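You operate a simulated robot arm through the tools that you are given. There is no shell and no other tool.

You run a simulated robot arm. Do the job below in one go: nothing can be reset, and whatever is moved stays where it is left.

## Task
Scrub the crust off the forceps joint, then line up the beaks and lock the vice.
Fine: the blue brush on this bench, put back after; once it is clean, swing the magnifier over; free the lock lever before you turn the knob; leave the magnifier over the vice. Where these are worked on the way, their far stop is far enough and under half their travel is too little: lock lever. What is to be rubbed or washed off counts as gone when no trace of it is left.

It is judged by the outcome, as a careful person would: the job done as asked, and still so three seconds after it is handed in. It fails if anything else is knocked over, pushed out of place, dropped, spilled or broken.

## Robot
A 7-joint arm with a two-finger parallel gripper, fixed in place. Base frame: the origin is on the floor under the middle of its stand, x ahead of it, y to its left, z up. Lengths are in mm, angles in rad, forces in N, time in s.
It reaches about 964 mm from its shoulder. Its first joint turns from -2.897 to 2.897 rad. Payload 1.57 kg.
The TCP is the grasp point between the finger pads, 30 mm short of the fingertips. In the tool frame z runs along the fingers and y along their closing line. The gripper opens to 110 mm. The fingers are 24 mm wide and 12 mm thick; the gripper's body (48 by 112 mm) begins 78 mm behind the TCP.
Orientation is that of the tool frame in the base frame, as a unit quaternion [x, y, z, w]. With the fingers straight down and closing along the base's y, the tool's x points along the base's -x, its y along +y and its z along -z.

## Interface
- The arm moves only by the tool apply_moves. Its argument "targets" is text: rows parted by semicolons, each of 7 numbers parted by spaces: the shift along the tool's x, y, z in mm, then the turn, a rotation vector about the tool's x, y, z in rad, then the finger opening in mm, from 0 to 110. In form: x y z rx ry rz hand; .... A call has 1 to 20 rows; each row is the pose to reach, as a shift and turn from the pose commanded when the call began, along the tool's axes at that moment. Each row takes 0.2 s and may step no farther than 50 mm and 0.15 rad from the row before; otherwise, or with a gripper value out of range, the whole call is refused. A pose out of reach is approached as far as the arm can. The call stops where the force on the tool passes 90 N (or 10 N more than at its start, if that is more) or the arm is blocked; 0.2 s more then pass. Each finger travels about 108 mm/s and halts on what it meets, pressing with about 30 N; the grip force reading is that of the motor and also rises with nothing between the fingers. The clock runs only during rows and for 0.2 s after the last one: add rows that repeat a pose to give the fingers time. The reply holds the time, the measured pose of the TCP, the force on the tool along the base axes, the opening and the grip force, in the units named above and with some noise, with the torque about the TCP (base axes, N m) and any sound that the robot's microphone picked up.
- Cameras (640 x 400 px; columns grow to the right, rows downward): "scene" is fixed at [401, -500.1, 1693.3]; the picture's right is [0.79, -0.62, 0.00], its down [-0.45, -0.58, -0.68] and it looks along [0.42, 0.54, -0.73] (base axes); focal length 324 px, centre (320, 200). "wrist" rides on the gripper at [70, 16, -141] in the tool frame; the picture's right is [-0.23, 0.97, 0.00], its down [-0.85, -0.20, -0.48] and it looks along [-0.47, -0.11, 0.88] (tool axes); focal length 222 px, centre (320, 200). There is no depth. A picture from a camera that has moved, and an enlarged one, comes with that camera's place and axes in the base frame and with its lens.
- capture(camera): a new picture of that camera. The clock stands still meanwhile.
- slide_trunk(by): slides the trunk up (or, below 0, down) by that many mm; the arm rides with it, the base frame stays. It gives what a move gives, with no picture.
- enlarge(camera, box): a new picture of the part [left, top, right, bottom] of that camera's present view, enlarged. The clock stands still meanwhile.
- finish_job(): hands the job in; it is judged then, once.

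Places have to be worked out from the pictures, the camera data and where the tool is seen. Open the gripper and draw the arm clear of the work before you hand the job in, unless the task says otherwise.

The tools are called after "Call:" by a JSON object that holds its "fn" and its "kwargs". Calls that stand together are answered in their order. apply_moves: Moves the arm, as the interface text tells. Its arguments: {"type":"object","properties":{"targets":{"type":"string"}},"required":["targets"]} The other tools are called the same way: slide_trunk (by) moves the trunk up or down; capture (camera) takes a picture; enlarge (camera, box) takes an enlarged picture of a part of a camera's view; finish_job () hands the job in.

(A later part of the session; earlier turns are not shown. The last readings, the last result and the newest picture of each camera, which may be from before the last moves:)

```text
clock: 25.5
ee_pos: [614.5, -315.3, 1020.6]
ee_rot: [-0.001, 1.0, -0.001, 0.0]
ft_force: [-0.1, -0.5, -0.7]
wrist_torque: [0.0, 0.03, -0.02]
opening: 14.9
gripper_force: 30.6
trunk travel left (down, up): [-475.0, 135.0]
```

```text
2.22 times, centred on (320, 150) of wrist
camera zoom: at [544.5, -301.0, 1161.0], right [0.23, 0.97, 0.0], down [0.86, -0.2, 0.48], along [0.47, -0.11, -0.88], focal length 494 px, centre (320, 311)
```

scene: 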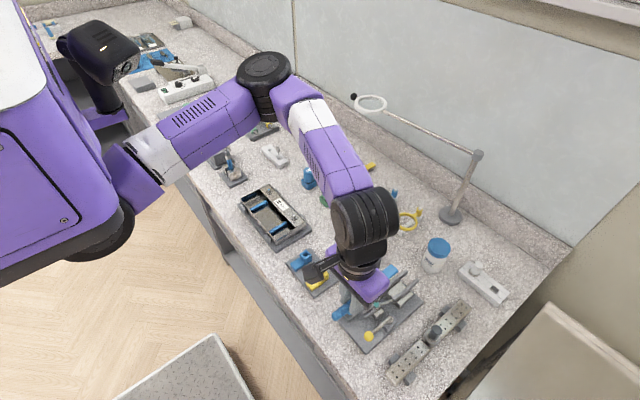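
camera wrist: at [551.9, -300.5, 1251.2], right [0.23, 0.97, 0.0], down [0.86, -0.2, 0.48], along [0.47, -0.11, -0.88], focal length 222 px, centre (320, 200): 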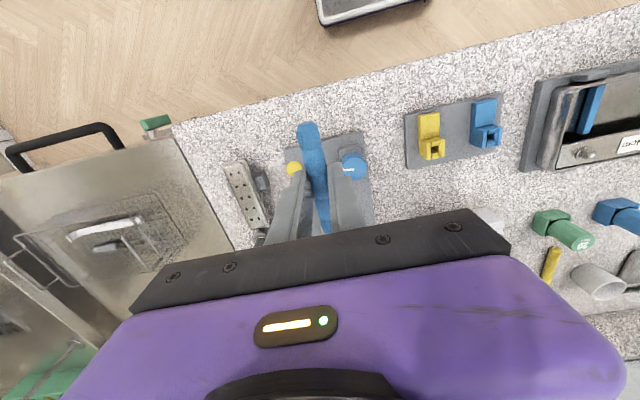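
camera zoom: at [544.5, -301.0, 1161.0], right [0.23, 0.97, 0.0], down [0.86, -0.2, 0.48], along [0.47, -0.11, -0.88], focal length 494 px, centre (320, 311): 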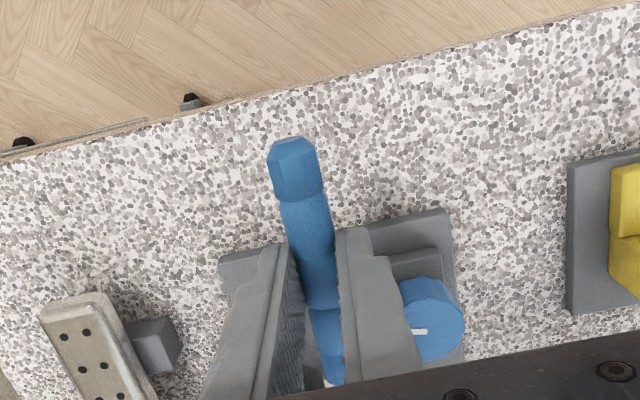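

The head is right above the joint. I zoom on that spot to judge the remaining gap.

Call:
{"fn": "enlarge", "kwargs": {"camera": "scene", "box": [385, 275, 435, 320]}}

```text
8.89 times, centred on (410, 298) of scene
camera zoom: at [401.0, -500.1, 1693.3], right [0.79, -0.62, 0.0], down [-0.45, -0.58, -0.68], along [0.42, 0.54, -0.73], focal length 2881 px, centre (-480, -667)
```

zoom: 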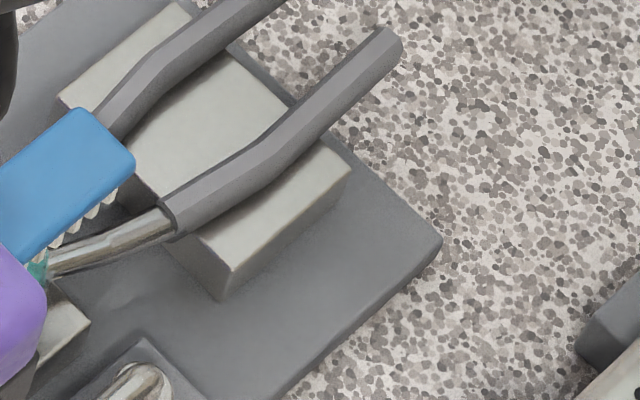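

The crust is just under the bristle edge and will be covered after lowering. I descend gradually with force watching.

Call:
{"fn": "apply_moves", "kwargs": {"targets": "0 0 4 0 0 0 4; 0 0 8 0 0 0 4; 0 0 11 0 0 0 4; 0 0 11 0 0 0 4"}}

Call:
{"fn": "apply_moves", "kwargs": {"targets": "0 0 1.5 0 0 0 4; 0 0 3 0 0 0 4; 0 0 3 0 0 0 4"}}

Call:
{"fn": "enlarge", "kwargs": {"camera": "scene", "box": [375, 270, 435, 325]}}

```text
clock: 26.5
ee_pos: [615.4, -315.5, 1009.3]
ee_rot: [-0.001, 1.0, -0.001, 0.0]
ft_force: [0.5, 0.3, 0.4]
wrist_torque: [0.0, -0.03, 0.01]
opening: 14.7
gripper_force: 30.0
trunk travel left (down, up): [-475.0, 135.0]
```

```text
clock: 27.3
ee_pos: [616.3, -315.8, 1006.5]
ee_rot: [-0.001, 1.0, -0.001, 0.001]
ft_force: [-0.9, 0.3, 0.6]
wrist_torque: [0.0, 0.01, 0.02]
opening: 14.8
gripper_force: 30.1
trunk travel left (down, up): [-475.0, 135.0]
```

```text
7.27 times, centred on (405, 298) of scene
camera zoom: at [401.0, -500.1, 1693.3], right [0.79, -0.62, 0.0], down [-0.45, -0.58, -0.68], along [0.42, 0.54, -0.73], focal length 2357 px, centre (-298, -509)
```

zoom: 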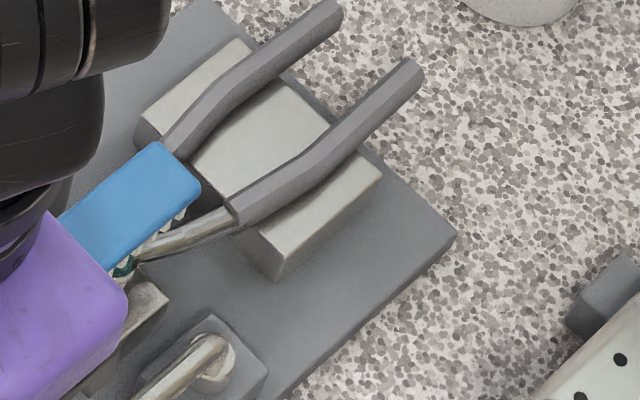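

Still no contact force at z≈1006.5. I keep lowering in 2–3 mm steps.

Call:
{"fn": "apply_moves", "kwargs": {"targets": "0 0 1.5 0 0 0 4; 0 0 3 0 0 0 4; 0 0 3 0 0 0 4"}}

Call:
{"fn": "apply_moves", "kwargs": {"targets": "0 0 1 0 0 0 4; 0 0 2 0 0 0 4; 0 0 2 0 0 0 4"}}

Call:
{"fn": "enlarge", "kwargs": {"camera": "scene", "box": [375, 270, 435, 325]}}

```text
clock: 28.1
ee_pos: [615.7, -316.4, 1003.1]
ee_rot: [-0.002, 1.0, -0.001, 0.0]
ft_force: [0.3, -0.4, -0.1]
wrist_torque: [-0.04, 0.01, 0.02]
opening: 14.8
gripper_force: 30.0
trunk travel left (down, up): [-475.0, 135.0]
```

```text
clock: 28.9
ee_pos: [615.8, -315.1, 1000.9]
ee_rot: [-0.002, 1.0, -0.001, 0.0]
ft_force: [0.0, -0.7, -0.3]
wrist_torque: [-0.01, 0.04, 0.03]
opening: 14.7
gripper_force: 30.1
trunk travel left (down, up): [-475.0, 135.0]
```

```text
7.27 times, centred on (405, 298) of scene
camera zoom: at [401.0, -500.1, 1693.3], right [0.79, -0.62, 0.0], down [-0.45, -0.58, -0.68], along [0.42, 0.54, -0.73], focal length 2357 px, centre (-298, -509)
```

zoom: 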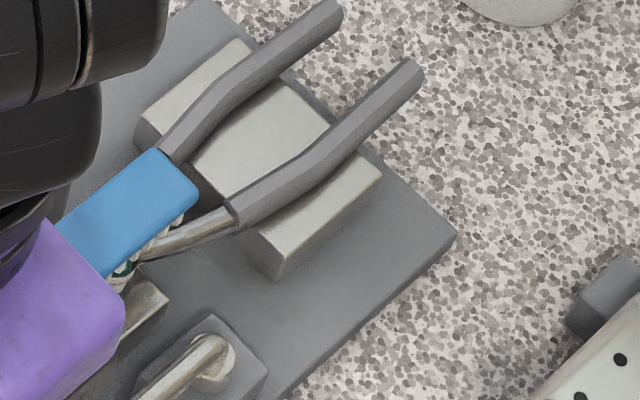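

Bristles are nearly at the shanks, still no force. I go on lowering 2 mm at a time.

Call:
{"fn": "apply_moves", "kwargs": {"targets": "0 0 1 0 0 0 4; 0 0 2 0 0 0 4; 0 0 2 0 0 0 4"}}

Call:
{"fn": "apply_moves", "kwargs": {"targets": "0 0 1 0 0 0 4; 0 0 2 0 0 0 4; 0 0 2 0 0 0 4"}}

Call:
{"fn": "enlarge", "kwargs": {"camera": "scene", "box": [375, 270, 435, 325]}}

```text
clock: 29.7
ee_pos: [615.8, -314.9, 1000.0]
ee_rot: [-0.001, 1.0, -0.001, 0.0]
ft_force: [0.2, 0.5, -0.1]
wrist_torque: [0.0, 0.03, -0.02]
opening: 14.4
gripper_force: 29.9
trunk travel left (down, up): [-475.0, 135.0]
```

```text
clock: 30.5
ee_pos: [615.8, -316.4, 999.1]
ee_rot: [-0.001, 1.0, -0.002, 0.0]
ft_force: [0.5, -0.3, -0.6]
wrist_torque: [0.02, -0.02, -0.01]
opening: 14.6
gripper_force: 30.1
trunk travel left (down, up): [-475.0, 135.0]
```

```text
7.27 times, centred on (405, 298) of scene
camera zoom: at [401.0, -500.1, 1693.3], right [0.79, -0.62, 0.0], down [-0.45, -0.58, -0.68], along [0.42, 0.54, -0.73], focal length 2357 px, centre (-298, -509)
```

zoom: 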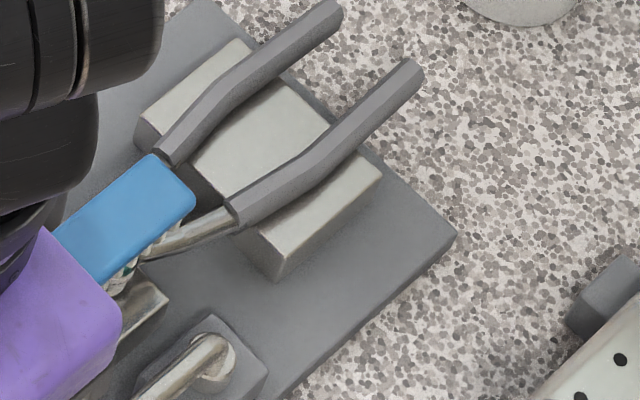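

I continue the descent; force is still within noise.

Call:
{"fn": "apply_moves", "kwargs": {"targets": "0 0 1 0 0 0 4; 0 0 2 0 0 0 4; 0 0 2 0 0 0 4; 0 0 2 0 0 0 4"}}

Call:
{"fn": "apply_moves", "kwargs": {"targets": "0 0 1 0 0 0 4; 0 0 2 0 0 0 4; 0 0 2 0 0 0 4; 0 0 2 0 0 0 4"}}

Call:
{"fn": "enlarge", "kwargs": {"camera": "scene", "box": [375, 270, 435, 325]}}

```text
clock: 31.5
ee_pos: [615.0, -314.9, 995.1]
ee_rot: [-0.001, 1.0, 0.0, 0.001]
ft_force: [0.8, 0.0, -0.3]
wrist_torque: [0.01, 0.0, 0.01]
opening: 14.8
gripper_force: 29.9
trunk travel left (down, up): [-475.0, 135.0]
```

```text
clock: 32.5
ee_pos: [615.5, -316.4, 993.2]
ee_rot: [-0.001, 1.0, -0.001, 0.0]
ft_force: [-0.2, 0.8, -0.7]
wrist_torque: [0.01, 0.0, 0.0]
opening: 14.6
gripper_force: 29.7
trunk travel left (down, up): [-475.0, 135.0]
```

```text
7.27 times, centred on (405, 298) of scene
camera zoom: at [401.0, -500.1, 1693.3], right [0.79, -0.62, 0.0], down [-0.45, -0.58, -0.68], along [0.42, 0.54, -0.73], focal length 2357 px, centre (-298, -509)
```

zoom: 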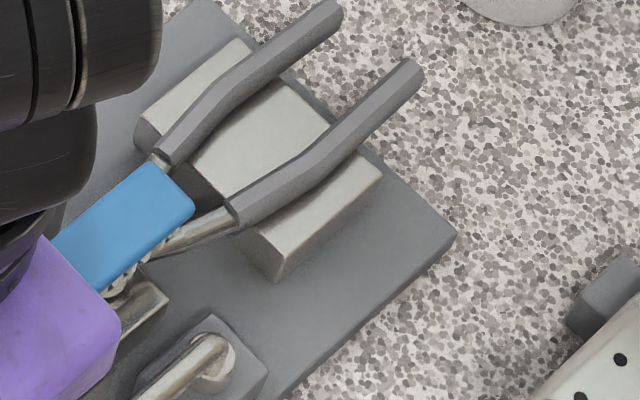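

The bristle tips should now be right at crust height (~962). I try a set of scrubbing strokes along x here and watch for force and sound.

Call:
{"fn": "apply_moves", "kwargs": {"targets": "6 0 0 0 0 0 4; 0 0 0 0 0 0 4; -6 0 0 0 0 0 4; 0 0 0 0 0 0 4; 6 0 0 0 0 0 4; 0 0 0 0 0 0 4; -6 0 0 0 0 0 4; 0 0 0 0 0 0 4; 6 0 0 0 0 0 4; 0 0 0 0 0 0 4; -6 0 0 0 0 0 4; 0 0 0 0 0 0 4"}}

Call:
{"fn": "enlarge", "kwargs": {"camera": "scene", "box": [375, 270, 435, 325]}}

```text
clock: 35.1
ee_pos: [617.0, -315.6, 993.6]
ee_rot: [-0.001, 1.0, -0.001, 0.0]
ft_force: [0.1, 0.1, -0.4]
wrist_torque: [0.01, 0.02, 0.02]
opening: 15.0
gripper_force: 30.3
trunk travel left (down, up): [-475.0, 135.0]
```

```text
7.27 times, centred on (405, 298) of scene
camera zoom: at [401.0, -500.1, 1693.3], right [0.79, -0.62, 0.0], down [-0.45, -0.58, -0.68], along [0.42, 0.54, -0.73], focal length 2357 px, centre (-298, -509)
```

zoom: 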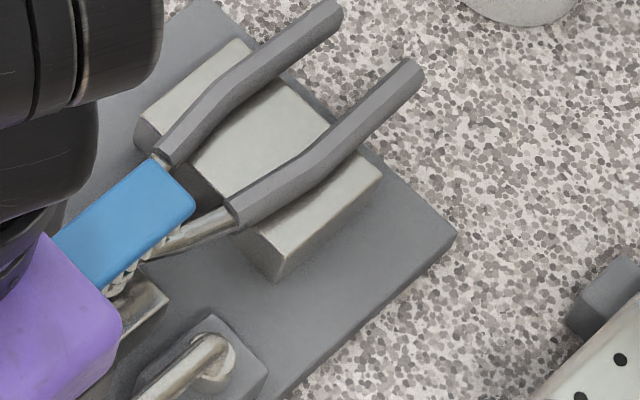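

I raise the brush to see whether the crust has changed.

Call:
{"fn": "apply_moves", "kwargs": {"targets": "0 0 -20 0 0 0 4; 10 0 -60 0 0 0 4; 20 0 -100 0 0 0 4; 20 0 -120 0 0 0 4; 20 0 -120 0 0 0 4"}}

Call:
{"fn": "enlarge", "kwargs": {"camera": "scene", "box": [350, 270, 430, 330]}}

```text
clock: 36.3
ee_pos: [597.9, -315.1, 1114.7]
ee_rot: [0.0, 1.0, -0.001, 0.0]
ft_force: [-0.4, -0.1, -0.2]
wrist_torque: [-0.01, 0.01, -0.02]
opening: 14.8
gripper_force: 30.1
trunk travel left (down, up): [-475.0, 135.0]
```

```text
6.67 times, centred on (390, 300) of scene
camera zoom: at [401.0, -500.1, 1693.3], right [0.79, -0.62, 0.0], down [-0.45, -0.58, -0.68], along [0.42, 0.54, -0.73], focal length 2160 px, centre (-147, -467)
```

zoom: 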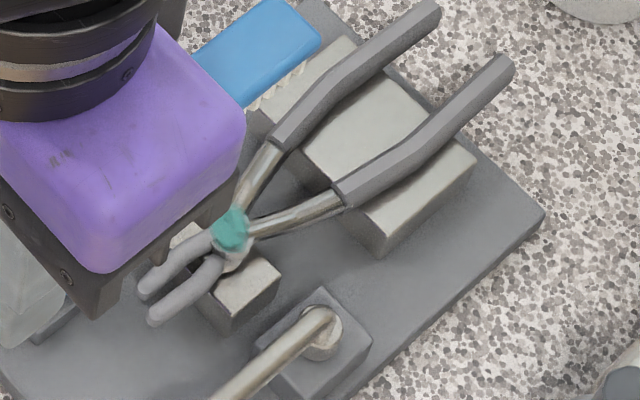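

I zoom tighter on the crust.

Call:
{"fn": "enlarge", "kwargs": {"camera": "scene", "box": [375, 294, 395, 310]}}

```text
16.00 times, centred on (385, 302) of scene
camera zoom: at [401.0, -500.1, 1693.3], right [0.79, -0.62, 0.0], down [-0.45, -0.58, -0.68], along [0.42, 0.54, -0.73], focal length 5185 px, centre (-720, -1432)
```

zoom: 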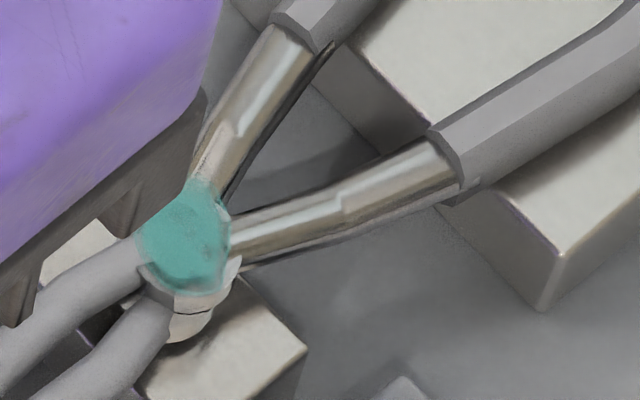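

The crust still looks complete, so the bristles probably weren't low enough. I zoom on the brush head to measure bristle length and height.

Call:
{"fn": "enlarge", "kwargs": {"camera": "scene", "box": [365, 262, 401, 290]}}

```text
14.29 times, centred on (383, 276) of scene
camera zoom: at [401.0, -500.1, 1693.3], right [0.79, -0.62, 0.0], down [-0.45, -0.58, -0.68], along [0.42, 0.54, -0.73], focal length 4630 px, centre (-580, -886)
```

zoom: 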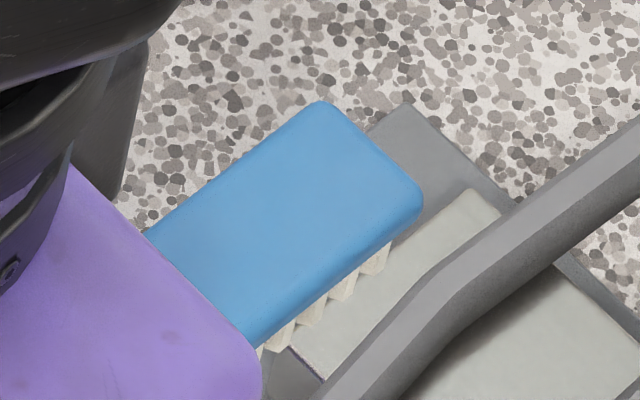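

Bristle tips are about 32 mm below the TCP, so contact needs a lower height than I used. I return over the joint and lower until I feel light contact.

Call:
{"fn": "apply_moves", "kwargs": {"targets": "-10 0 30 0 0 0 4; -20 0 70 0 0 0 4; -20 0 105 0 0 0 4; -20 0 118 0 0 0 4; -20 0 120 0 0 0 4; -20 0 121 0 0 0 4; -20 0 122 0 0 0 4; -20 0 123 0 0 0 4; -20 0 123 0 0 0 4"}}

Call:
{"fn": "apply_moves", "kwargs": {"targets": "0 0 1 0 0 0 4; 0 0 2 0 0 0 4; 0 0 2 0 0 0 4; 0 0 2 0 0 0 4"}}

```text
clock: 38.3
ee_pos: [614.4, -315.7, 990.3]
ee_rot: [-0.001, 1.0, -0.001, 0.0]
ft_force: [-0.3, 0.6, -0.7]
wrist_torque: [0.0, 0.02, -0.05]
opening: 14.7
gripper_force: 30.8
trunk travel left (down, up): [-475.0, 135.0]
```

```text
clock: 39.3
ee_pos: [614.9, -316.3, 989.8]
ee_rot: [0.0, 1.0, -0.001, 0.001]
ft_force: [-0.4, -0.1, 9.6]
wrist_torque: [0.06, -0.89, 0.03]
opening: 14.4
gripper_force: 30.3
trunk travel left (down, up): [-475.0, 135.0]
```

Contact: 9.6 N with the torque matching a point ~93 mm ahead, i.e. under the brush head. Now I scrub with strokes along x and some along y.

Call:
{"fn": "apply_moves", "kwargs": {"targets": "5 0 0 0 0 0 4; 10 0 0 0 0 0 4; 5 0 0 0 0 0 4; 0 0 0 0 0 0 4; -5 0 0 0 0 0 4; -10 0 0 0 0 0 4; -5 0 0 0 0 0 4; 0 0 0 0 0 0 4; 5 0 0 0 0 0 4; 10 0 0 0 0 0 4; 5 0 0 0 0 0 4; 0 0 0 0 0 0 4; -5 0 0 0 0 0 4; -10 0 0 0 0 0 4; -5 0 0 0 0 0 4; 0 0 0 0 0 0 4"}}

Call:
{"fn": "enlarge", "kwargs": {"camera": "scene", "box": [375, 270, 435, 325]}}

```text
clock: 42.7
ee_pos: [616.0, -314.7, 989.0]
ee_rot: [-0.001, 1.0, -0.001, -0.001]
ft_force: [0.4, -0.4, 0.0]
wrist_torque: [0.07, 0.03, -0.01]
opening: 14.7
gripper_force: 31.0
trunk travel left (down, up): [-475.0, 135.0]
```

```text
7.27 times, centred on (405, 298) of scene
camera zoom: at [401.0, -500.1, 1693.3], right [0.79, -0.62, 0.0], down [-0.45, -0.58, -0.68], along [0.42, 0.54, -0.73], focal length 2357 px, centre (-298, -509)
```

zoom: 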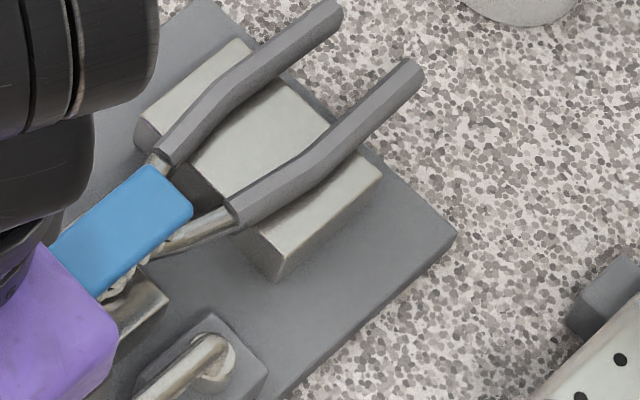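

The force dropped back to zero after the strokes—material may have come off or the brush settled. I lower another 2 mm and check.

Call:
{"fn": "apply_moves", "kwargs": {"targets": "0 0 1 0 0 0 4; 0 0 2 0 0 0 4; 0 0 2 0 0 0 4; 0 0 2 0 0 0 4"}}

```text
clock: 43.7
ee_pos: [615.7, -317.5, 987.9]
ee_rot: [0.0, 1.0, -0.001, 0.001]
ft_force: [0.7, 1.0, 8.7]
wrist_torque: [0.02, -0.94, -0.01]
opening: 14.6
gripper_force: 29.7
trunk travel left (down, up): [-475.0, 135.0]
```

Contact again at 8.7 N. I scrub with combined x and y strokes.

Call:
{"fn": "apply_moves", "kwargs": {"targets": "5 0 0 0 0 0 4; 10 0 0 0 0 0 4; 5 2 0 0 0 0 4; 0 4 0 0 0 0 4; -5 2 0 0 0 0 4; -10 0 0 0 0 0 4; -5 -2 0 0 0 0 4; 0 -4 0 0 0 0 4; 5 -2 0 0 0 0 4; 10 0 0 0 0 0 4; 5 2 0 0 0 0 4; 0 4 0 0 0 0 4; -5 2 0 0 0 0 4; -10 0 0 0 0 0 4; -5 -2 0 0 0 0 4; 0 -4 0 0 0 0 4; 0 0 0 0 0 0 4"}}

Call:
{"fn": "apply_moves", "kwargs": {"targets": "0 0 -30 0 0 0 4; 10 0 -70 0 0 0 4; 20 0 -110 0 0 0 4; 20 0 -127 0 0 0 4; 20 0 -127 0 0 0 4"}}

Call:
{"fn": "enlarge", "kwargs": {"camera": "scene", "box": [375, 294, 395, 310]}}

Call:
{"fn": "enlarge", "kwargs": {"camera": "scene", "box": [310, 240, 430, 350]}}

```text
clock: 47.3
ee_pos: [614.9, -315.7, 987.0]
ee_rot: [-0.001, 1.0, -0.001, -0.001]
ft_force: [-0.2, -0.1, 0.1]
wrist_torque: [0.0, 0.02, 0.01]
opening: 14.6
gripper_force: 29.9
trunk travel left (down, up): [-475.0, 135.0]
```

```text
clock: 48.5
ee_pos: [593.9, -314.0, 1115.9]
ee_rot: [-0.001, 1.0, -0.001, 0.001]
ft_force: [-0.4, 0.3, -0.1]
wrist_torque: [-0.02, 0.03, -0.01]
opening: 15.2
gripper_force: 30.4
trunk travel left (down, up): [-475.0, 135.0]
```

```text
16.00 times, centred on (385, 302) of scene
camera zoom: at [401.0, -500.1, 1693.3], right [0.79, -0.62, 0.0], down [-0.45, -0.58, -0.68], along [0.42, 0.54, -0.73], focal length 5185 px, centre (-720, -1432)
```

zoom: 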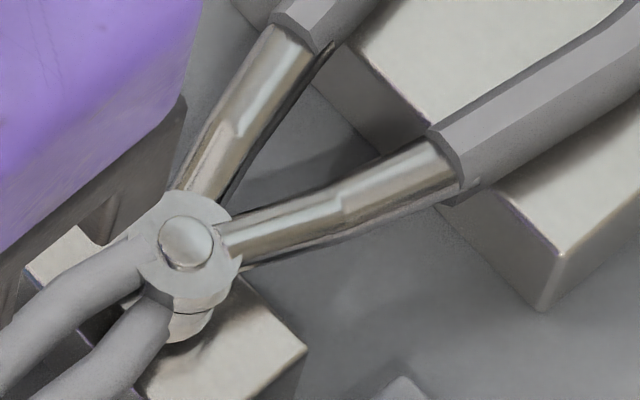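

```text
3.64 times, centred on (370, 295) of scene
camera zoom: at [401.0, -500.1, 1693.3], right [0.79, -0.62, 0.0], down [-0.45, -0.58, -0.68], along [0.42, 0.54, -0.73], focal length 1178 px, centre (138, -146)
```

zoom: 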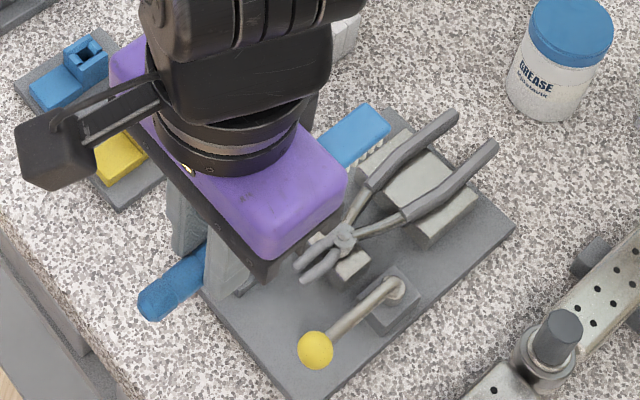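

The crust is gone from this side and the polished pin is visible. On the way back I pause over the vice to check the joint from the wrist camera too.

Call:
{"fn": "apply_moves", "kwargs": {"targets": "-20 6 -10 0 0 0 4; -50 15 -14 0 0 0 4; -85 26 -14 0 0 0 4; -120 38 -14 0 0 0 4; -141 44 -14 0 0 0 4; -141 44 -14 0 0 0 4; -141 44 -14 0 0 0 4"}}

Call:
{"fn": "enlarge", "kwargs": {"camera": "wrist", "box": [220, 60, 380, 200]}}

```text
clock: 50.1
ee_pos: [737.4, -271.0, 1127.2]
ee_rot: [-0.001, 1.0, -0.001, 0.0]
ft_force: [0.0, 0.4, -0.2]
wrist_torque: [0.04, 0.03, -0.01]
opening: 14.8
gripper_force: 30.2
trunk travel left (down, up): [-475.0, 135.0]
```

```text
2.86 times, centred on (300, 130) of wrist
camera zoom: at [667.3, -256.1, 1269.0], right [0.23, 0.97, 0.0], down [0.86, -0.2, 0.48], along [0.47, -0.11, -0.88], focal length 635 px, centre (377, 400)
```

zoom: 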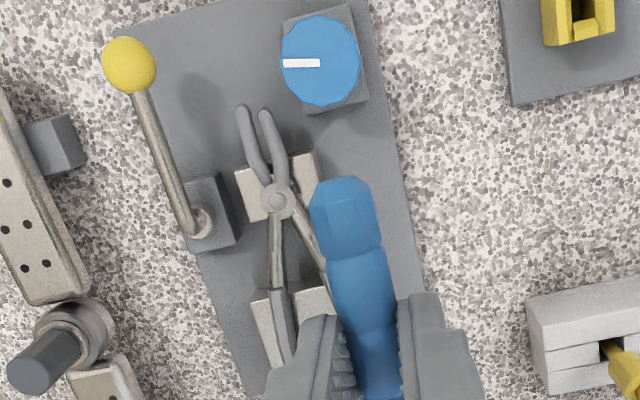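

The joint is clean from this side as well. I now carry the brush back above its original place.

Call:
{"fn": "apply_moves", "kwargs": {"targets": "-10 12 5 0 0 0 4; -30 36 10 0 0 0 4; -53 64 14 0 0 0 4; -76 92 14 0 0 0 4; -99 120 14 0 0 0 4; -122 148 14 0 0 0 4; -145 175 14 0 0 0 4; -168 202 14 0 0 0 4; -190 229 14 0 0 0 4; -210 253 14 0 0 0 4; -227 273 14 0 0 0 4; -237.6 285 14 0 0 0 4; -237.6 285 14 0 0 0 4; -237.6 285 14 0 0 0 4"}}

Call:
{"fn": "enlarge", "kwargs": {"camera": "scene", "box": [310, 110, 430, 210]}}

Call:
{"fn": "enlarge", "kwargs": {"camera": "wrist", "box": [220, 60, 420, 240]}}

```text
clock: 53.1
ee_pos: [972.5, 14.0, 1111.9]
ee_rot: [-0.001, 1.0, 0.0, -0.001]
ft_force: [0.1, -0.4, -0.3]
wrist_torque: [-0.03, 0.04, -0.02]
opening: 14.8
gripper_force: 30.1
trunk travel left (down, up): [-475.0, 135.0]
```

```text
4.00 times, centred on (370, 160) of scene
camera zoom: at [401.0, -500.1, 1693.3], right [0.79, -0.62, 0.0], down [-0.45, -0.58, -0.68], along [0.42, 0.54, -0.73], focal length 1296 px, centre (120, 360)
```

zoom: 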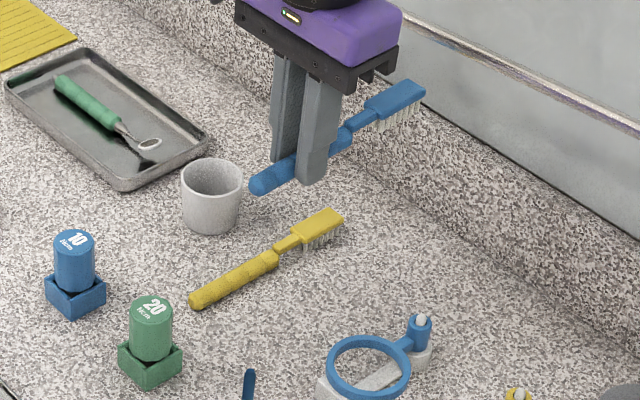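

```text
2.22 times, centred on (320, 150) of wrist
camera zoom: at [902.9, 29.7, 1252.8], right [0.23, 0.97, 0.0], down [0.86, -0.2, 0.48], along [0.47, -0.11, -0.88], focal length 494 px, centre (320, 311)
```

zoom: 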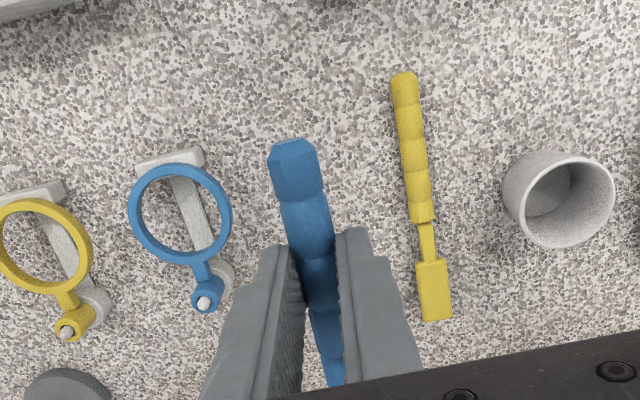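

The brush hangs as before. I lower it straight down to ~5 mm above the bench.

Call:
{"fn": "apply_moves", "kwargs": {"targets": "-1.5 0.5 20 0 0 0 4; -1.5 0.5 50 0 0 0 4; -1.5 0.5 85 0 0 0 4; -1.5 0.5 115 0 0 0 4; -1.5 0.5 140 0 0 0 4; -1.5 0.5 154 0 0 0 4; -1.5 0.5 160 0 0 0 4; -1.5 0.5 160 0 0 0 4; -1.5 0.5 160 0 0 0 4"}}

Call:
{"fn": "enlarge", "kwargs": {"camera": "scene", "box": [335, 150, 415, 210]}}

```text
clock: 55.1
ee_pos: [974.8, 14.1, 951.3]
ee_rot: [-0.001, 1.0, -0.001, 0.0]
ft_force: [-0.1, -0.1, -0.9]
wrist_torque: [-0.03, 0.02, -0.03]
opening: 14.9
gripper_force: 29.9
trunk travel left (down, up): [-475.0, 135.0]
```

```text
6.67 times, centred on (375, 180) of scene
camera zoom: at [401.0, -500.1, 1693.3], right [0.79, -0.62, 0.0], down [-0.45, -0.58, -0.68], along [0.42, 0.54, -0.73], focal length 2160 px, centre (-47, 333)
```

zoom: 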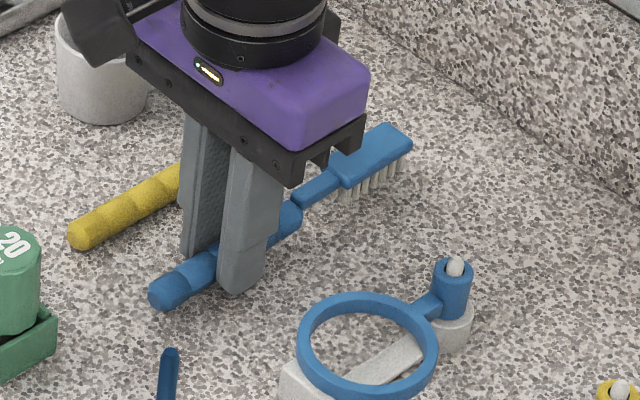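

The head sits a few millimetres high relative to the handle. I lower slowly until it touches the bench.

Call:
{"fn": "apply_moves", "kwargs": {"targets": "0 0 1.5 0 0 0 4; 0 0 3 0 0 0 4; 0 0 4 0 0 0 4; 0 0 4 0 0 0 4"}}

Call:
{"fn": "enlarge", "kwargs": {"camera": "scene", "box": [335, 150, 415, 210]}}

```text
clock: 56.1
ee_pos: [974.4, 15.2, 948.2]
ee_rot: [-0.001, 1.0, -0.001, 0.0]
ft_force: [-0.3, 0.4, 0.4]
wrist_torque: [-0.02, 0.01, -0.01]
opening: 14.6
gripper_force: 29.5
trunk travel left (down, up): [-475.0, 135.0]
```

```text
6.67 times, centred on (375, 180) of scene
camera zoom: at [401.0, -500.1, 1693.3], right [0.79, -0.62, 0.0], down [-0.45, -0.58, -0.68], along [0.42, 0.54, -0.73], focal length 2160 px, centre (-47, 333)
```

zoom: 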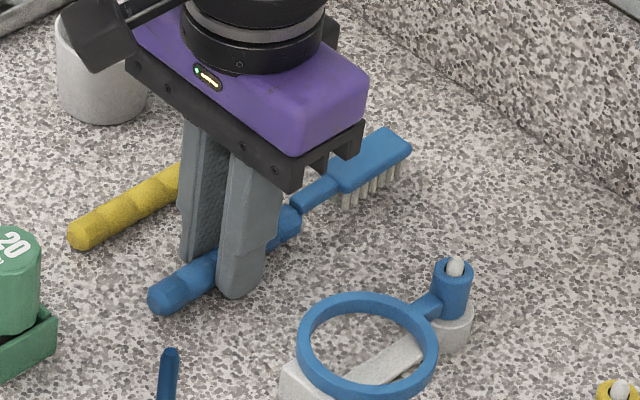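

Almost on the bench and within a couple of millimetres of the original spot. I lower 1.5 mm more and open gently to 40 mm.

Call:
{"fn": "apply_moves", "kwargs": {"targets": "0 0 1 0 0 0 4; 0 0 2 0 0 0 4; 0 0 2 0 0 0 4; 0 0 2 0 0 0 16; 0 0 2 0 0 0 20; 0 0 2 0 0 0 30; 0 0 2 0 0 0 40; 0 0 2 0 0 0 40"}}

Call:
{"fn": "enlarge", "kwargs": {"camera": "scene", "box": [335, 150, 415, 210]}}

```text
clock: 57.9
ee_pos: [974.6, 15.4, 947.2]
ee_rot: [-0.002, 1.0, 0.0, 0.0]
ft_force: [0.1, 0.6, -0.7]
wrist_torque: [0.01, 0.0, -0.05]
opening: 40.0
gripper_force: 0.0
trunk travel left (down, up): [-475.0, 135.0]
```

```text
6.67 times, centred on (375, 180) of scene
camera zoom: at [401.0, -500.1, 1693.3], right [0.79, -0.62, 0.0], down [-0.45, -0.58, -0.68], along [0.42, 0.54, -0.73], focal length 2160 px, centre (-47, 333)
```

zoom: 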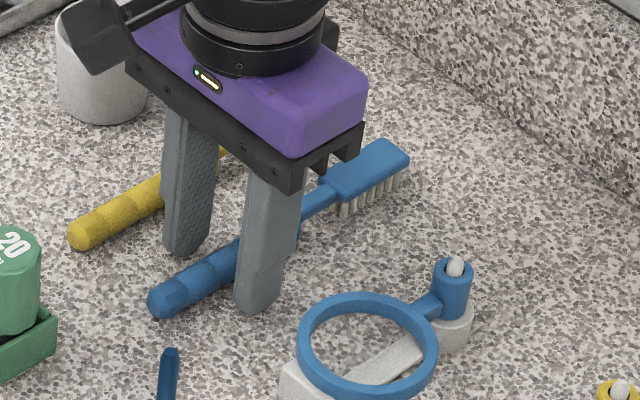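

The brush rests where it was originally. Now I rise clear of it; next is the magnifier, which I want to measure from above with the hand yawed.

Call:
{"fn": "apply_moves", "kwargs": {"targets": "0 0 -10 0 0 0 40; 0 0 -35 0 0 0 40; 0 0 -70 0 0 0 40; 5 0 -110 0 0 0 40; 5 0 -150 0 0 0 40; 5 0 -190 0 0 0 40; 5 0 -230 0 0 0 40; 5 0 -265 0 0 0 40; 5 0 -283 0 0 0 40; 5 0 -283 0 0 0 40; 5 0 -283 0 0 0 40"}}

Call:
{"fn": "capture", "kwargs": {"camera": "scene"}}

Call:
{"fn": "capture", "kwargs": {"camera": "wrist"}}

```text
clock: 60.3
ee_pos: [971.2, 13.2, 1228.3]
ee_rot: [-0.001, 1.0, -0.001, 0.0]
ft_force: [-0.1, 0.1, 0.4]
wrist_torque: [0.03, -0.02, 0.01]
opening: 40.3
gripper_force: 0.1
trunk travel left (down, up): [-475.0, 135.0]
```

```text
taken
```

scene: 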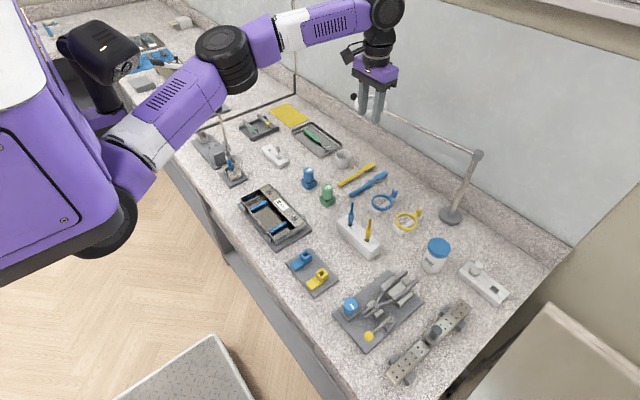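

```text
taken
camera wrist: at [901.7, 28.8, 1370.4], right [0.23, 0.97, 0.0], down [0.86, -0.2, 0.48], along [0.47, -0.11, -0.88], focal length 222 px, centre (320, 200)
```

wrist: 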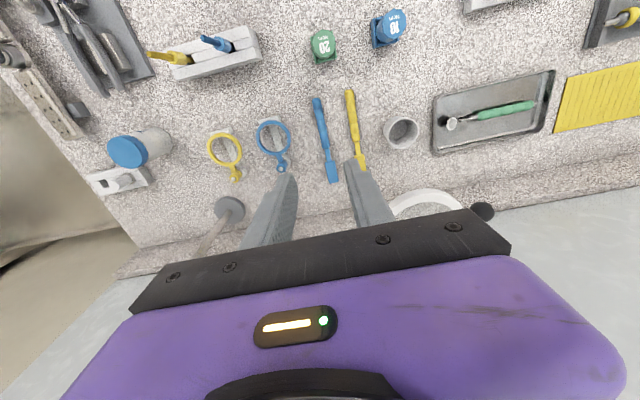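

The ring, ball and column base are partially visible; ball ≈(1073,181,~1156), column ≈(1125,−237). I yaw the hand by +90° while shifting so the camera sees the magnifier ring.

Call:
{"fn": "apply_moves", "kwargs": {"targets": "0 5 0 0 0 0.14 40; -3 12 0 0 0 0.28 40; -6 20 0 0 0 0.42 40; -9 28 0 0 0 0.56 40; -12 36 0 0 0 0.7 40; -15 44 0 0 0 0.84 40; -18 52 0 0 0 0.98 40; -21 60 0 0 0 1.12 40; -24 66 0 0 0 1.26 40; -27 72 0 0 0 1.4 40; -29 76 0 0 0 1.5 40; -29 76 0 0 0 1.571 40; -29 76 0 0 0 1.571 40; -29 76 0 0 0 1.571 40"}}

Call:
{"fn": "capture", "kwargs": {"camera": "wrist"}}

Call:
{"fn": "capture", "kwargs": {"camera": "scene"}}

```text
clock: 63.3
ee_pos: [658.2, -114.2, 1209.9]
ee_rot: [0.689, 0.725, 0.006, 0.002]
ft_force: [0.4, -0.2, -0.2]
wrist_torque: [0.03, 0.0, 0.08]
opening: 39.9
gripper_force: 0.1
out of reach, approached as far as the arm can: row 3, 4, 5, 6, 7, 8, 9, 10, 11, 12, 13, 14
trunk travel left (down, up): [-475.0, 135.0]
```

```text
taken
camera wrist: at [668.1, -45.8, 1352.0], right [0.98, -0.18, 0.01], down [-0.16, -0.87, 0.47], along [-0.08, -0.47, -0.88], focal length 222 px, centre (320, 200)
```

wrist: 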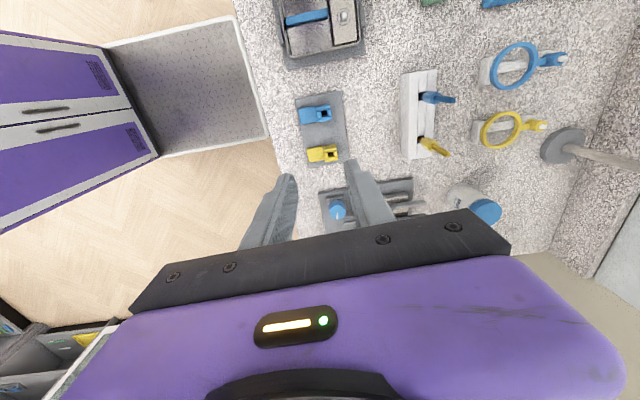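

```text
taken
```

scene: 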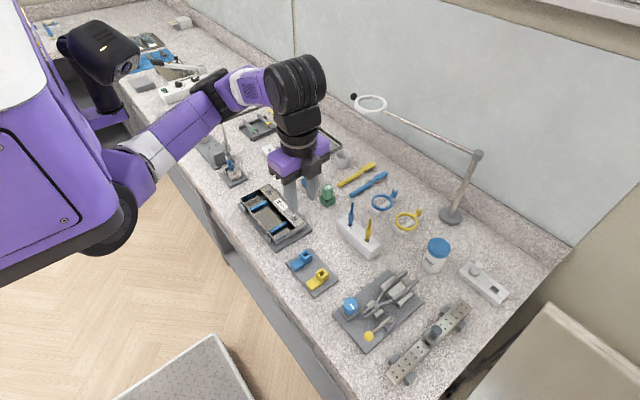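

The yawed pose was out of reach and the arm fell back to (658, −114, 1210); nothing looks disturbed. I issue a null move to see what the controller considers the commanded pose.

Call:
{"fn": "apply_moves", "kwargs": {"targets": "0 0 0 0 0 0 40"}}

```text
clock: 63.7
ee_pos: [656.8, -112.5, 1211.3]
ee_rot: [0.688, 0.726, 0.006, 0.002]
ft_force: [0.4, -0.5, 0.2]
wrist_torque: [-0.01, -0.01, -0.02]
opening: 39.9
gripper_force: 0.1
trunk travel left (down, up): [-475.0, 135.0]
```

The commanded pose equals the present pose, good. I probe in free space how far the arm can extend with this 87° yaw, moving forward in steps well short of the magnifier.

Call:
{"fn": "apply_moves", "kwargs": {"targets": "15 30 0 0 0 0 40; 30 60 0 0 0 0 40; 45 95 0 0 0 0 40; 60 130 0 0 0 0 40; 75 165 0 0 0 0 40; 90 200 0 0 0 0 40; 105 235 0 0 0 0 40; 105 235 0 0 0 0 40"}}

Call:
{"fn": "capture", "kwargs": {"camera": "scene"}}

Call:
{"fn": "capture", "kwargs": {"camera": "wrist"}}

```text
clock: 65.5
ee_pos: [656.3, -113.4, 1210.5]
ee_rot: [0.688, 0.725, 0.005, 0.001]
ft_force: [0.2, 0.0, 0.0]
wrist_torque: [0.03, 0.03, -0.01]
opening: 39.8
gripper_force: 0.0
out of reach, approached as far as the arm can: row 1, 2, 3, 4, 5, 6, 7, 8
trunk travel left (down, up): [-475.0, 135.0]
```

```text
taken
```

scene: 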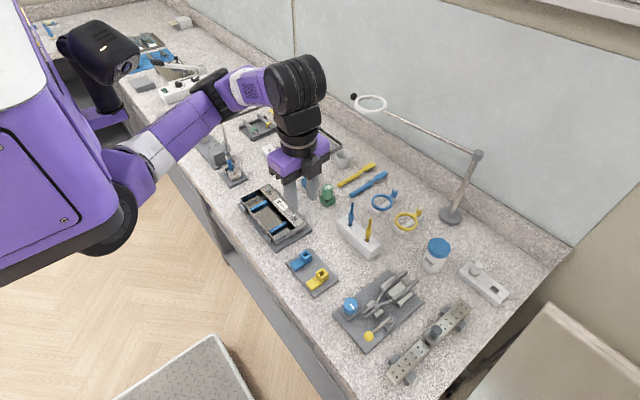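

```text
taken
camera wrist: at [668.1, -46.0, 1352.1], right [0.98, -0.18, 0.01], down [-0.16, -0.87, 0.47], along [-0.07, -0.47, -0.88], focal length 222 px, centre (320, 200)
```

wrist: 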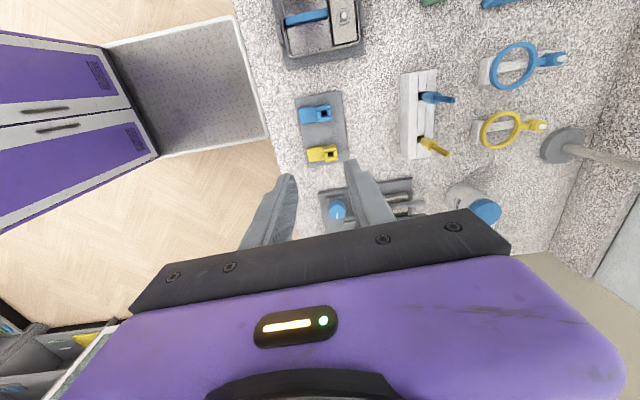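

With +87° yaw the wrist is at a joint limit, so I should turn the other way. I rotate back through 0 toward negative yaw at this spot.

Call:
{"fn": "apply_moves", "kwargs": {"targets": "0 0 0 0 0 -0.14 40; 0 0 0 0 0 -0.28 40; 0 0 0 0 0 -0.42 40; 0 0 0 0 0 -0.56 40; 0 0 0 0 0 -0.7 40; 0 0 0 0 0 -0.84 40; 0 0 0 0 0 -0.98 40; 0 0 0 0 0 -1.12 40; 0 0 0 0 0 -1.26 40; 0 0 0 0 0 -1.4 40; 0 0 0 0 0 -1.54 40; 0 0 0 0 0 -1.68 40; 0 0 0 0 0 -1.82 40; 0 0 0 0 0 -1.96 40; 0 0 0 0 0 -2.1 40; 0 0 0 0 0 -2.24 40; 0 0 0 0 0 -2.38 40; 0 0 0 0 0 -2.38 40"}}

```text
clock: 69.3
ee_pos: [659.8, -117.3, 1199.4]
ee_rot: [-0.417, 0.909, 0.001, 0.006]
ft_force: [0.2, 0.2, 0.0]
wrist_torque: [0.0, 0.04, 0.03]
opening: 40.0
gripper_force: 0.1
trunk travel left (down, up): [-475.0, 135.0]
```

Negative yaw works freely (now −49°). I continue to −90°.

Call:
{"fn": "apply_moves", "kwargs": {"targets": "0 0 0 0 0 -0.14 40; 0 0 -5 0 0 -0.28 40; 0 0 -10 0 0 -0.42 40; 0 0 -15 0 0 -0.56 40; 0 0 -20 0 0 -0.7 40; 0 0 -20 0 0 -0.71 40"}}

```text
clock: 70.9
ee_pos: [647.6, -135.7, 1200.9]
ee_rot: [-0.696, 0.716, 0.003, -0.049]
ft_force: [0.8, 0.7, 0.4]
wrist_torque: [0.01, 0.01, 0.0]
opening: 40.0
gripper_force: 0.0
trunk travel left (down, up): [-475.0, 135.0]
stopped in row 6: the arm was blocked; the commanded pose is now the measured one
```

The arm reports being blocked near −88° with a slight tilt. I look at what's happening.

Call:
{"fn": "capture", "kwargs": {"camera": "scene"}}

Call:
{"fn": "capture", "kwargs": {"camera": "wrist"}}

```text
taken
```

scene: 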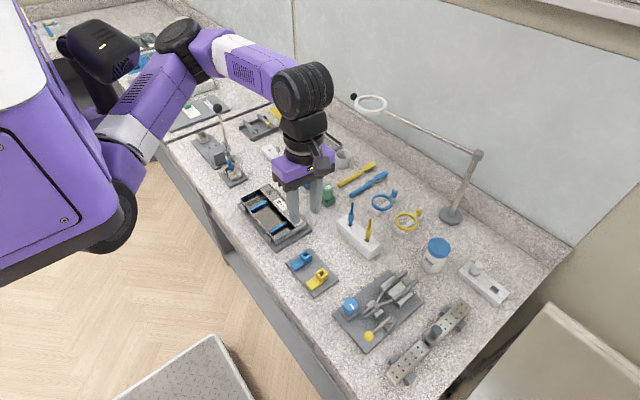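

```text
taken
camera wrist: at [639.1, -197.2, 1346.5], right [-0.96, 0.26, 0.05], down [0.26, 0.88, 0.41], along [0.06, 0.4, -0.91], focal length 222 px, centre (320, 200)
```

wrist: 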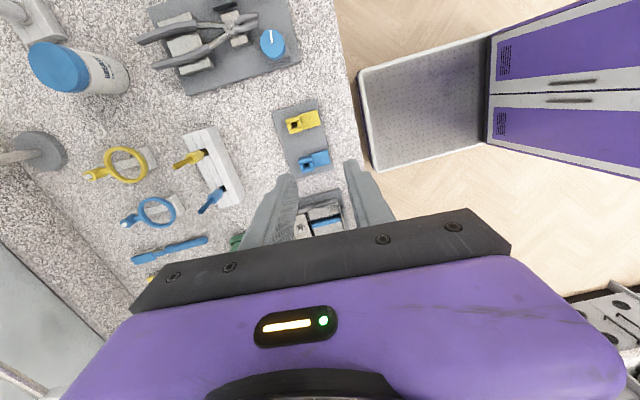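

Wrist yaw is limited both ways here, so I'll use yaw 0 for the magnifier: a closed-finger post hooked behind the black ball, dragged along its arc. First I rotate back to yaw 0.

Call:
{"fn": "apply_moves", "kwargs": {"targets": "0 0 0 0 0 0.1 40; 0 0 0 0 0 0.24 40; 0 0 0 0 0 0.38 40; 0 0 0 0 0 0.52 40; 0 0 0 0 0 0.66 40; 0 0 0 0 0 0.8 40; 0 0 0 0 0 0.94 40; 0 0 0 0 0 1.08 40; 0 0 0 0 0 1.22 40; 0 0 0 0 0 1.36 40; 0 0 0 0 0 1.5 40; 0 0 0 0 0 1.543 40; 0 0 0 0 0 1.543 40"}}

```text
clock: 73.7
ee_pos: [647.9, -135.0, 1199.2]
ee_rot: [0.002, 0.999, -0.031, -0.035]
ft_force: [-0.2, -0.5, 0.7]
wrist_torque: [-0.02, -0.04, 0.01]
opening: 40.0
gripper_force: 0.1
trunk travel left (down, up): [-475.0, 135.0]
```

Yaw is back near zero with a small tilt. I straighten the tool while moving up and forward toward the magnifier.

Call:
{"fn": "apply_moves", "kwargs": {"targets": "-15 10 -8 -0.02 -0.023 -0.001 40; -40 28 -16 -0.045 -0.05 -0.003 40; -70 50 -25 -0.062 -0.07 -0.004 20; -105 75 -36 -0.062 -0.07 -0.004 0; -140 101 -47 -0.062 -0.07 -0.004 0; -175 127 -58 -0.062 -0.07 -0.004 0; -208 152 -68 -0.062 -0.07 -0.004 0; -235 172 -76 -0.062 -0.07 -0.004 0; -247.8 181.9 -79.1 -0.062 -0.07 -0.004 0; -247.8 181.9 -79.1 -0.062 -0.07 -0.004 0; -247.8 181.9 -79.1 -0.062 -0.07 -0.004 0"}}

Call:
{"fn": "capture", "kwargs": {"camera": "scene"}}

Call:
{"fn": "capture", "kwargs": {"camera": "wrist"}}

```text
clock: 76.1
ee_pos: [900.4, 51.3, 1250.9]
ee_rot: [-0.001, 1.0, 0.0, 0.001]
ft_force: [-0.4, -0.7, 0.7]
wrist_torque: [0.03, -0.01, 0.02]
opening: 0.0
gripper_force: 21.4
trunk travel left (down, up): [-475.0, 135.0]
```

```text
taken
```

scene: 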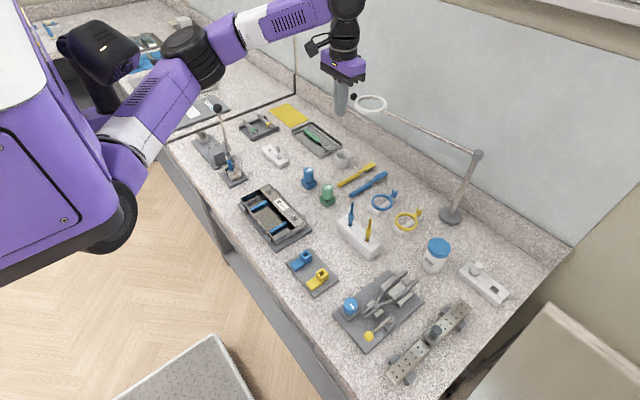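

```text
taken
camera wrist: at [830.2, 65.5, 1392.9], right [0.22, 0.97, 0.0], down [0.86, -0.2, 0.48], along [0.47, -0.11, -0.88], focal length 222 px, centre (320, 200)
```

wrist: 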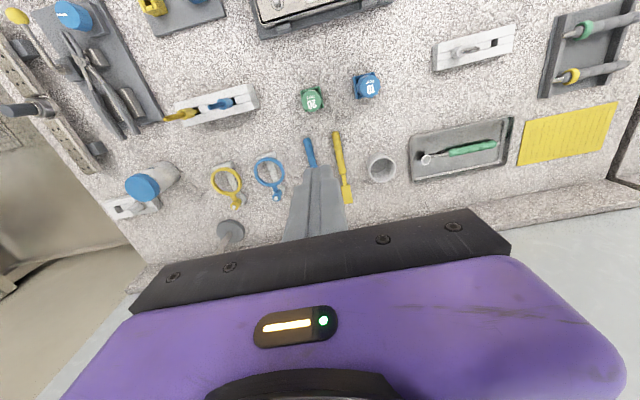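

Straight again, fingers closed as a post. I move to above the wall side of the ball at z≈1250, well above ring height, to measure from there.

Call:
{"fn": "apply_moves", "kwargs": {"targets": "-15 10 0 0 0 0 0; -45 30 0 0 0 0 0; -78 52 0 0 0 0 0; -111 74 0 0 0 0 0; -144 96 0 0 0 0 0; -175 117 0 0 0 0 0; -195 131 0 0 0 0 0; -204 137 0 0 0 0 0; -204 137 0 0 0 0 0; -204 137 0 0 0 0 0"}}

Call:
{"fn": "capture", "kwargs": {"camera": "wrist"}}

Call:
{"fn": "capture", "kwargs": {"camera": "scene"}}

```text
clock: 78.3
ee_pos: [986.7, 132.1, 1233.7]
ee_rot: [-0.002, 1.0, 0.0, 0.001]
ft_force: [0.0, -0.2, 0.3]
wrist_torque: [-0.03, 0.01, -0.01]
opening: 0.0
gripper_force: 21.2
out of reach, approached as far as the arm can: row 4, 5, 6, 7, 8, 9, 10
trunk travel left (down, up): [-475.0, 135.0]
```

```text
taken
camera wrist: at [916.8, 146.3, 1375.3], right [0.22, 0.97, 0.0], down [0.85, -0.2, 0.48], along [0.47, -0.11, -0.88], focal length 222 px, centre (320, 200)
```

wrist: 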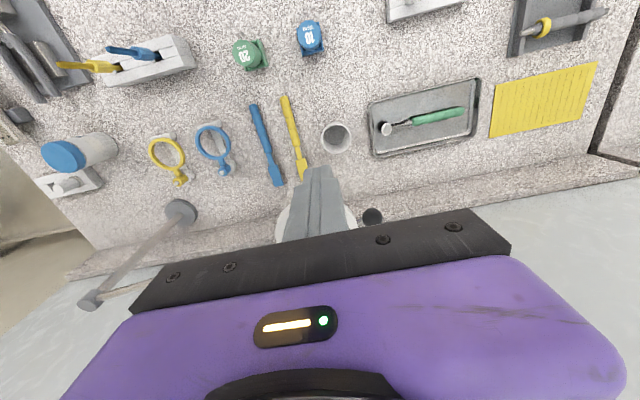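

```text
taken
```

scene: 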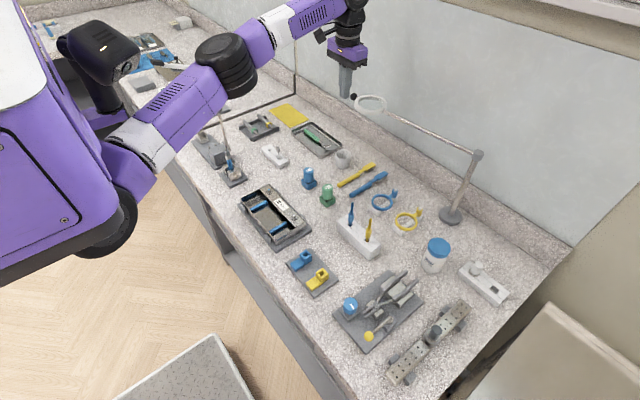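

That was a true reach limit at this height. Raising the trunk will bring the shoulder up and extend reach, so I slide it up 130 mm.

Call:
{"fn": "slide_trunk", "kwargs": {"by": 130}}

Call:
{"fn": "capture", "kwargs": {"camera": "scene"}}

```text
clock: 79.9
ee_pos: [987.2, 132.0, 1364.6]
ee_rot: [-0.002, 1.0, 0.0, 0.001]
ft_force: [0.3, -0.5, 0.3]
wrist_torque: [0.0, 0.02, 0.01]
opening: 0.1
gripper_force: 20.9
trunk travel left (down, up): [-605.0, 5.0]
```

```text
taken
```

scene: 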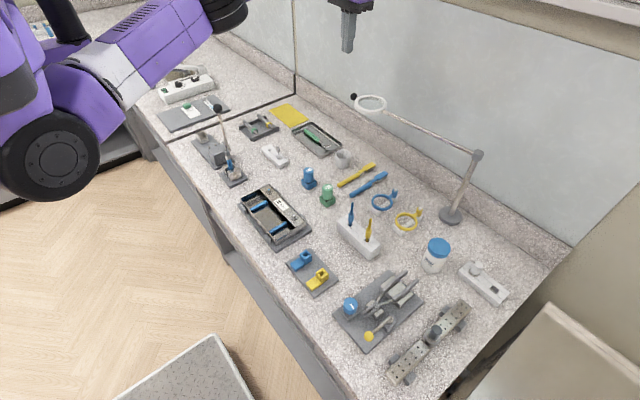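

The shoulder is higher now. I lower the hand and test reaching above the far side of the ball at z≈1250 (tips 50 mm above the ball).

Call:
{"fn": "apply_moves", "kwargs": {"targets": "-5 5 20 0 0 0 0; -13 15 60 0 0 0 0; -20 20 100 0 0 0 0; -30 28 115 0 0 0 0; -50 38 115 0 0 0 0; -75 46 115 0 0 0 0; -95 52 115 0 0 0 0; -105 55 115 0 0 0 0; -105 55 115 0 0 0 0"}}

Call:
{"fn": "capture", "kwargs": {"camera": "wrist"}}

Call:
{"fn": "capture", "kwargs": {"camera": "scene"}}

```text
clock: 81.9
ee_pos: [999.6, 146.0, 1249.4]
ee_rot: [-0.001, 1.0, 0.0, 0.002]
ft_force: [-0.3, 0.2, 0.1]
wrist_torque: [-0.03, -0.01, 0.01]
opening: 0.0
gripper_force: 21.4
out of reach, approached as far as the arm can: row 2, 3, 4, 5, 6, 7, 8, 9
trunk travel left (down, up): [-605.0, 5.0]
```

```text
taken
camera wrist: at [928.9, 160.7, 1390.4], right [0.22, 0.97, 0.0], down [0.85, -0.2, 0.48], along [0.47, -0.11, -0.88], focal length 222 px, centre (320, 200)
```

wrist: 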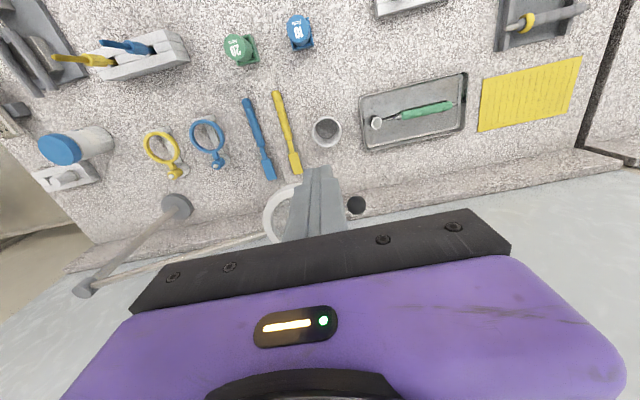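

```text
taken
```

scene: 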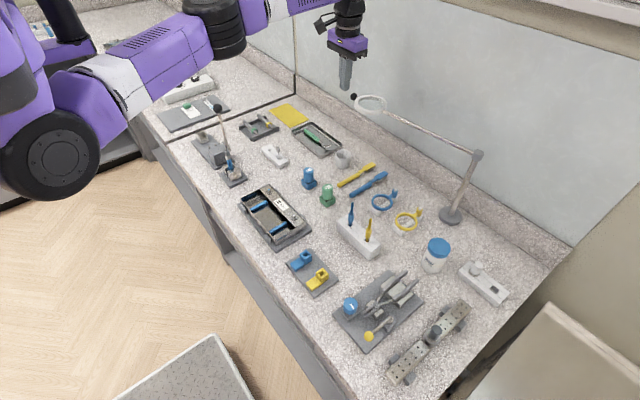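

Reach with a vertical hand ends near x≈1000, regardless of trunk height. Leaning the fingers forward should bring the wrist back, so I tilt ~0.45 rad and then try to move outward at this height.

Call:
{"fn": "apply_moves", "kwargs": {"targets": "0 0 0 0 -0.12 0 0; 0 0 0 0 -0.24 0 0; 0 0 0 0 -0.36 0 0; 0 0 0 0 -0.45 0 0; -15 8 0 0 -0.45 0 0; -35 16 0 0 -0.45 0 0; -55 24 0 0 -0.45 0 0; -75 32 0 0 -0.45 0 0; -95 40 0 0 -0.45 0 0; -95 40 0 0 -0.45 0 0"}}

Call:
{"fn": "capture", "kwargs": {"camera": "wrist"}}

Call:
{"fn": "capture", "kwargs": {"camera": "scene"}}

```text
clock: 84.1
ee_pos: [1090.8, 187.7, 1250.0]
ee_rot: [-0.004, 0.974, 0.002, 0.225]
ft_force: [-0.2, 0.7, 0.5]
wrist_torque: [0.0, 0.01, -0.05]
opening: 0.0
gripper_force: 21.6
out of reach, approached as far as the arm can: row 9
trunk travel left (down, up): [-605.0, 5.0]
```

```text
taken
camera wrist: at [966.1, 201.5, 1347.5], right [0.2, 0.98, 0.1], down [0.56, -0.2, 0.81], along [0.81, -0.1, -0.58], focal length 222 px, centre (320, 200)
```

wrist: 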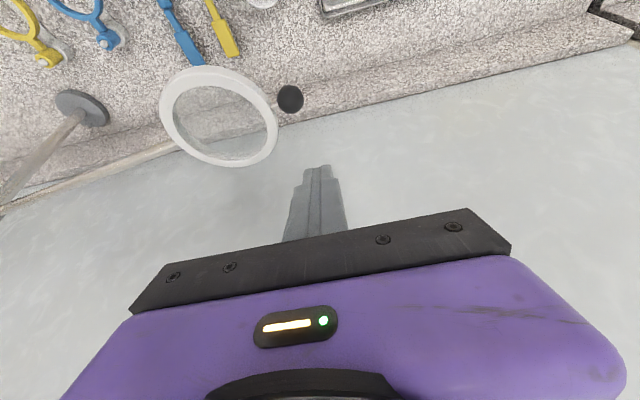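

```text
taken
```

scene: 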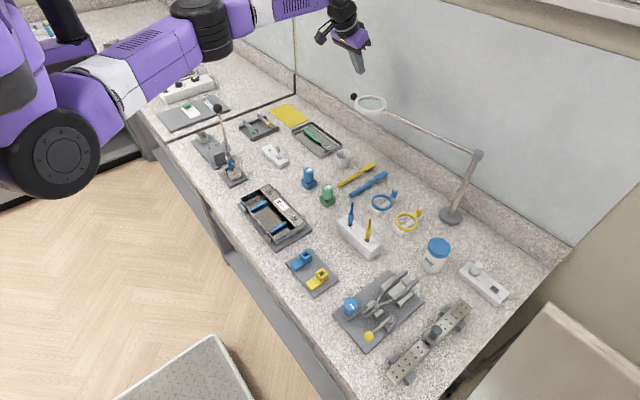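

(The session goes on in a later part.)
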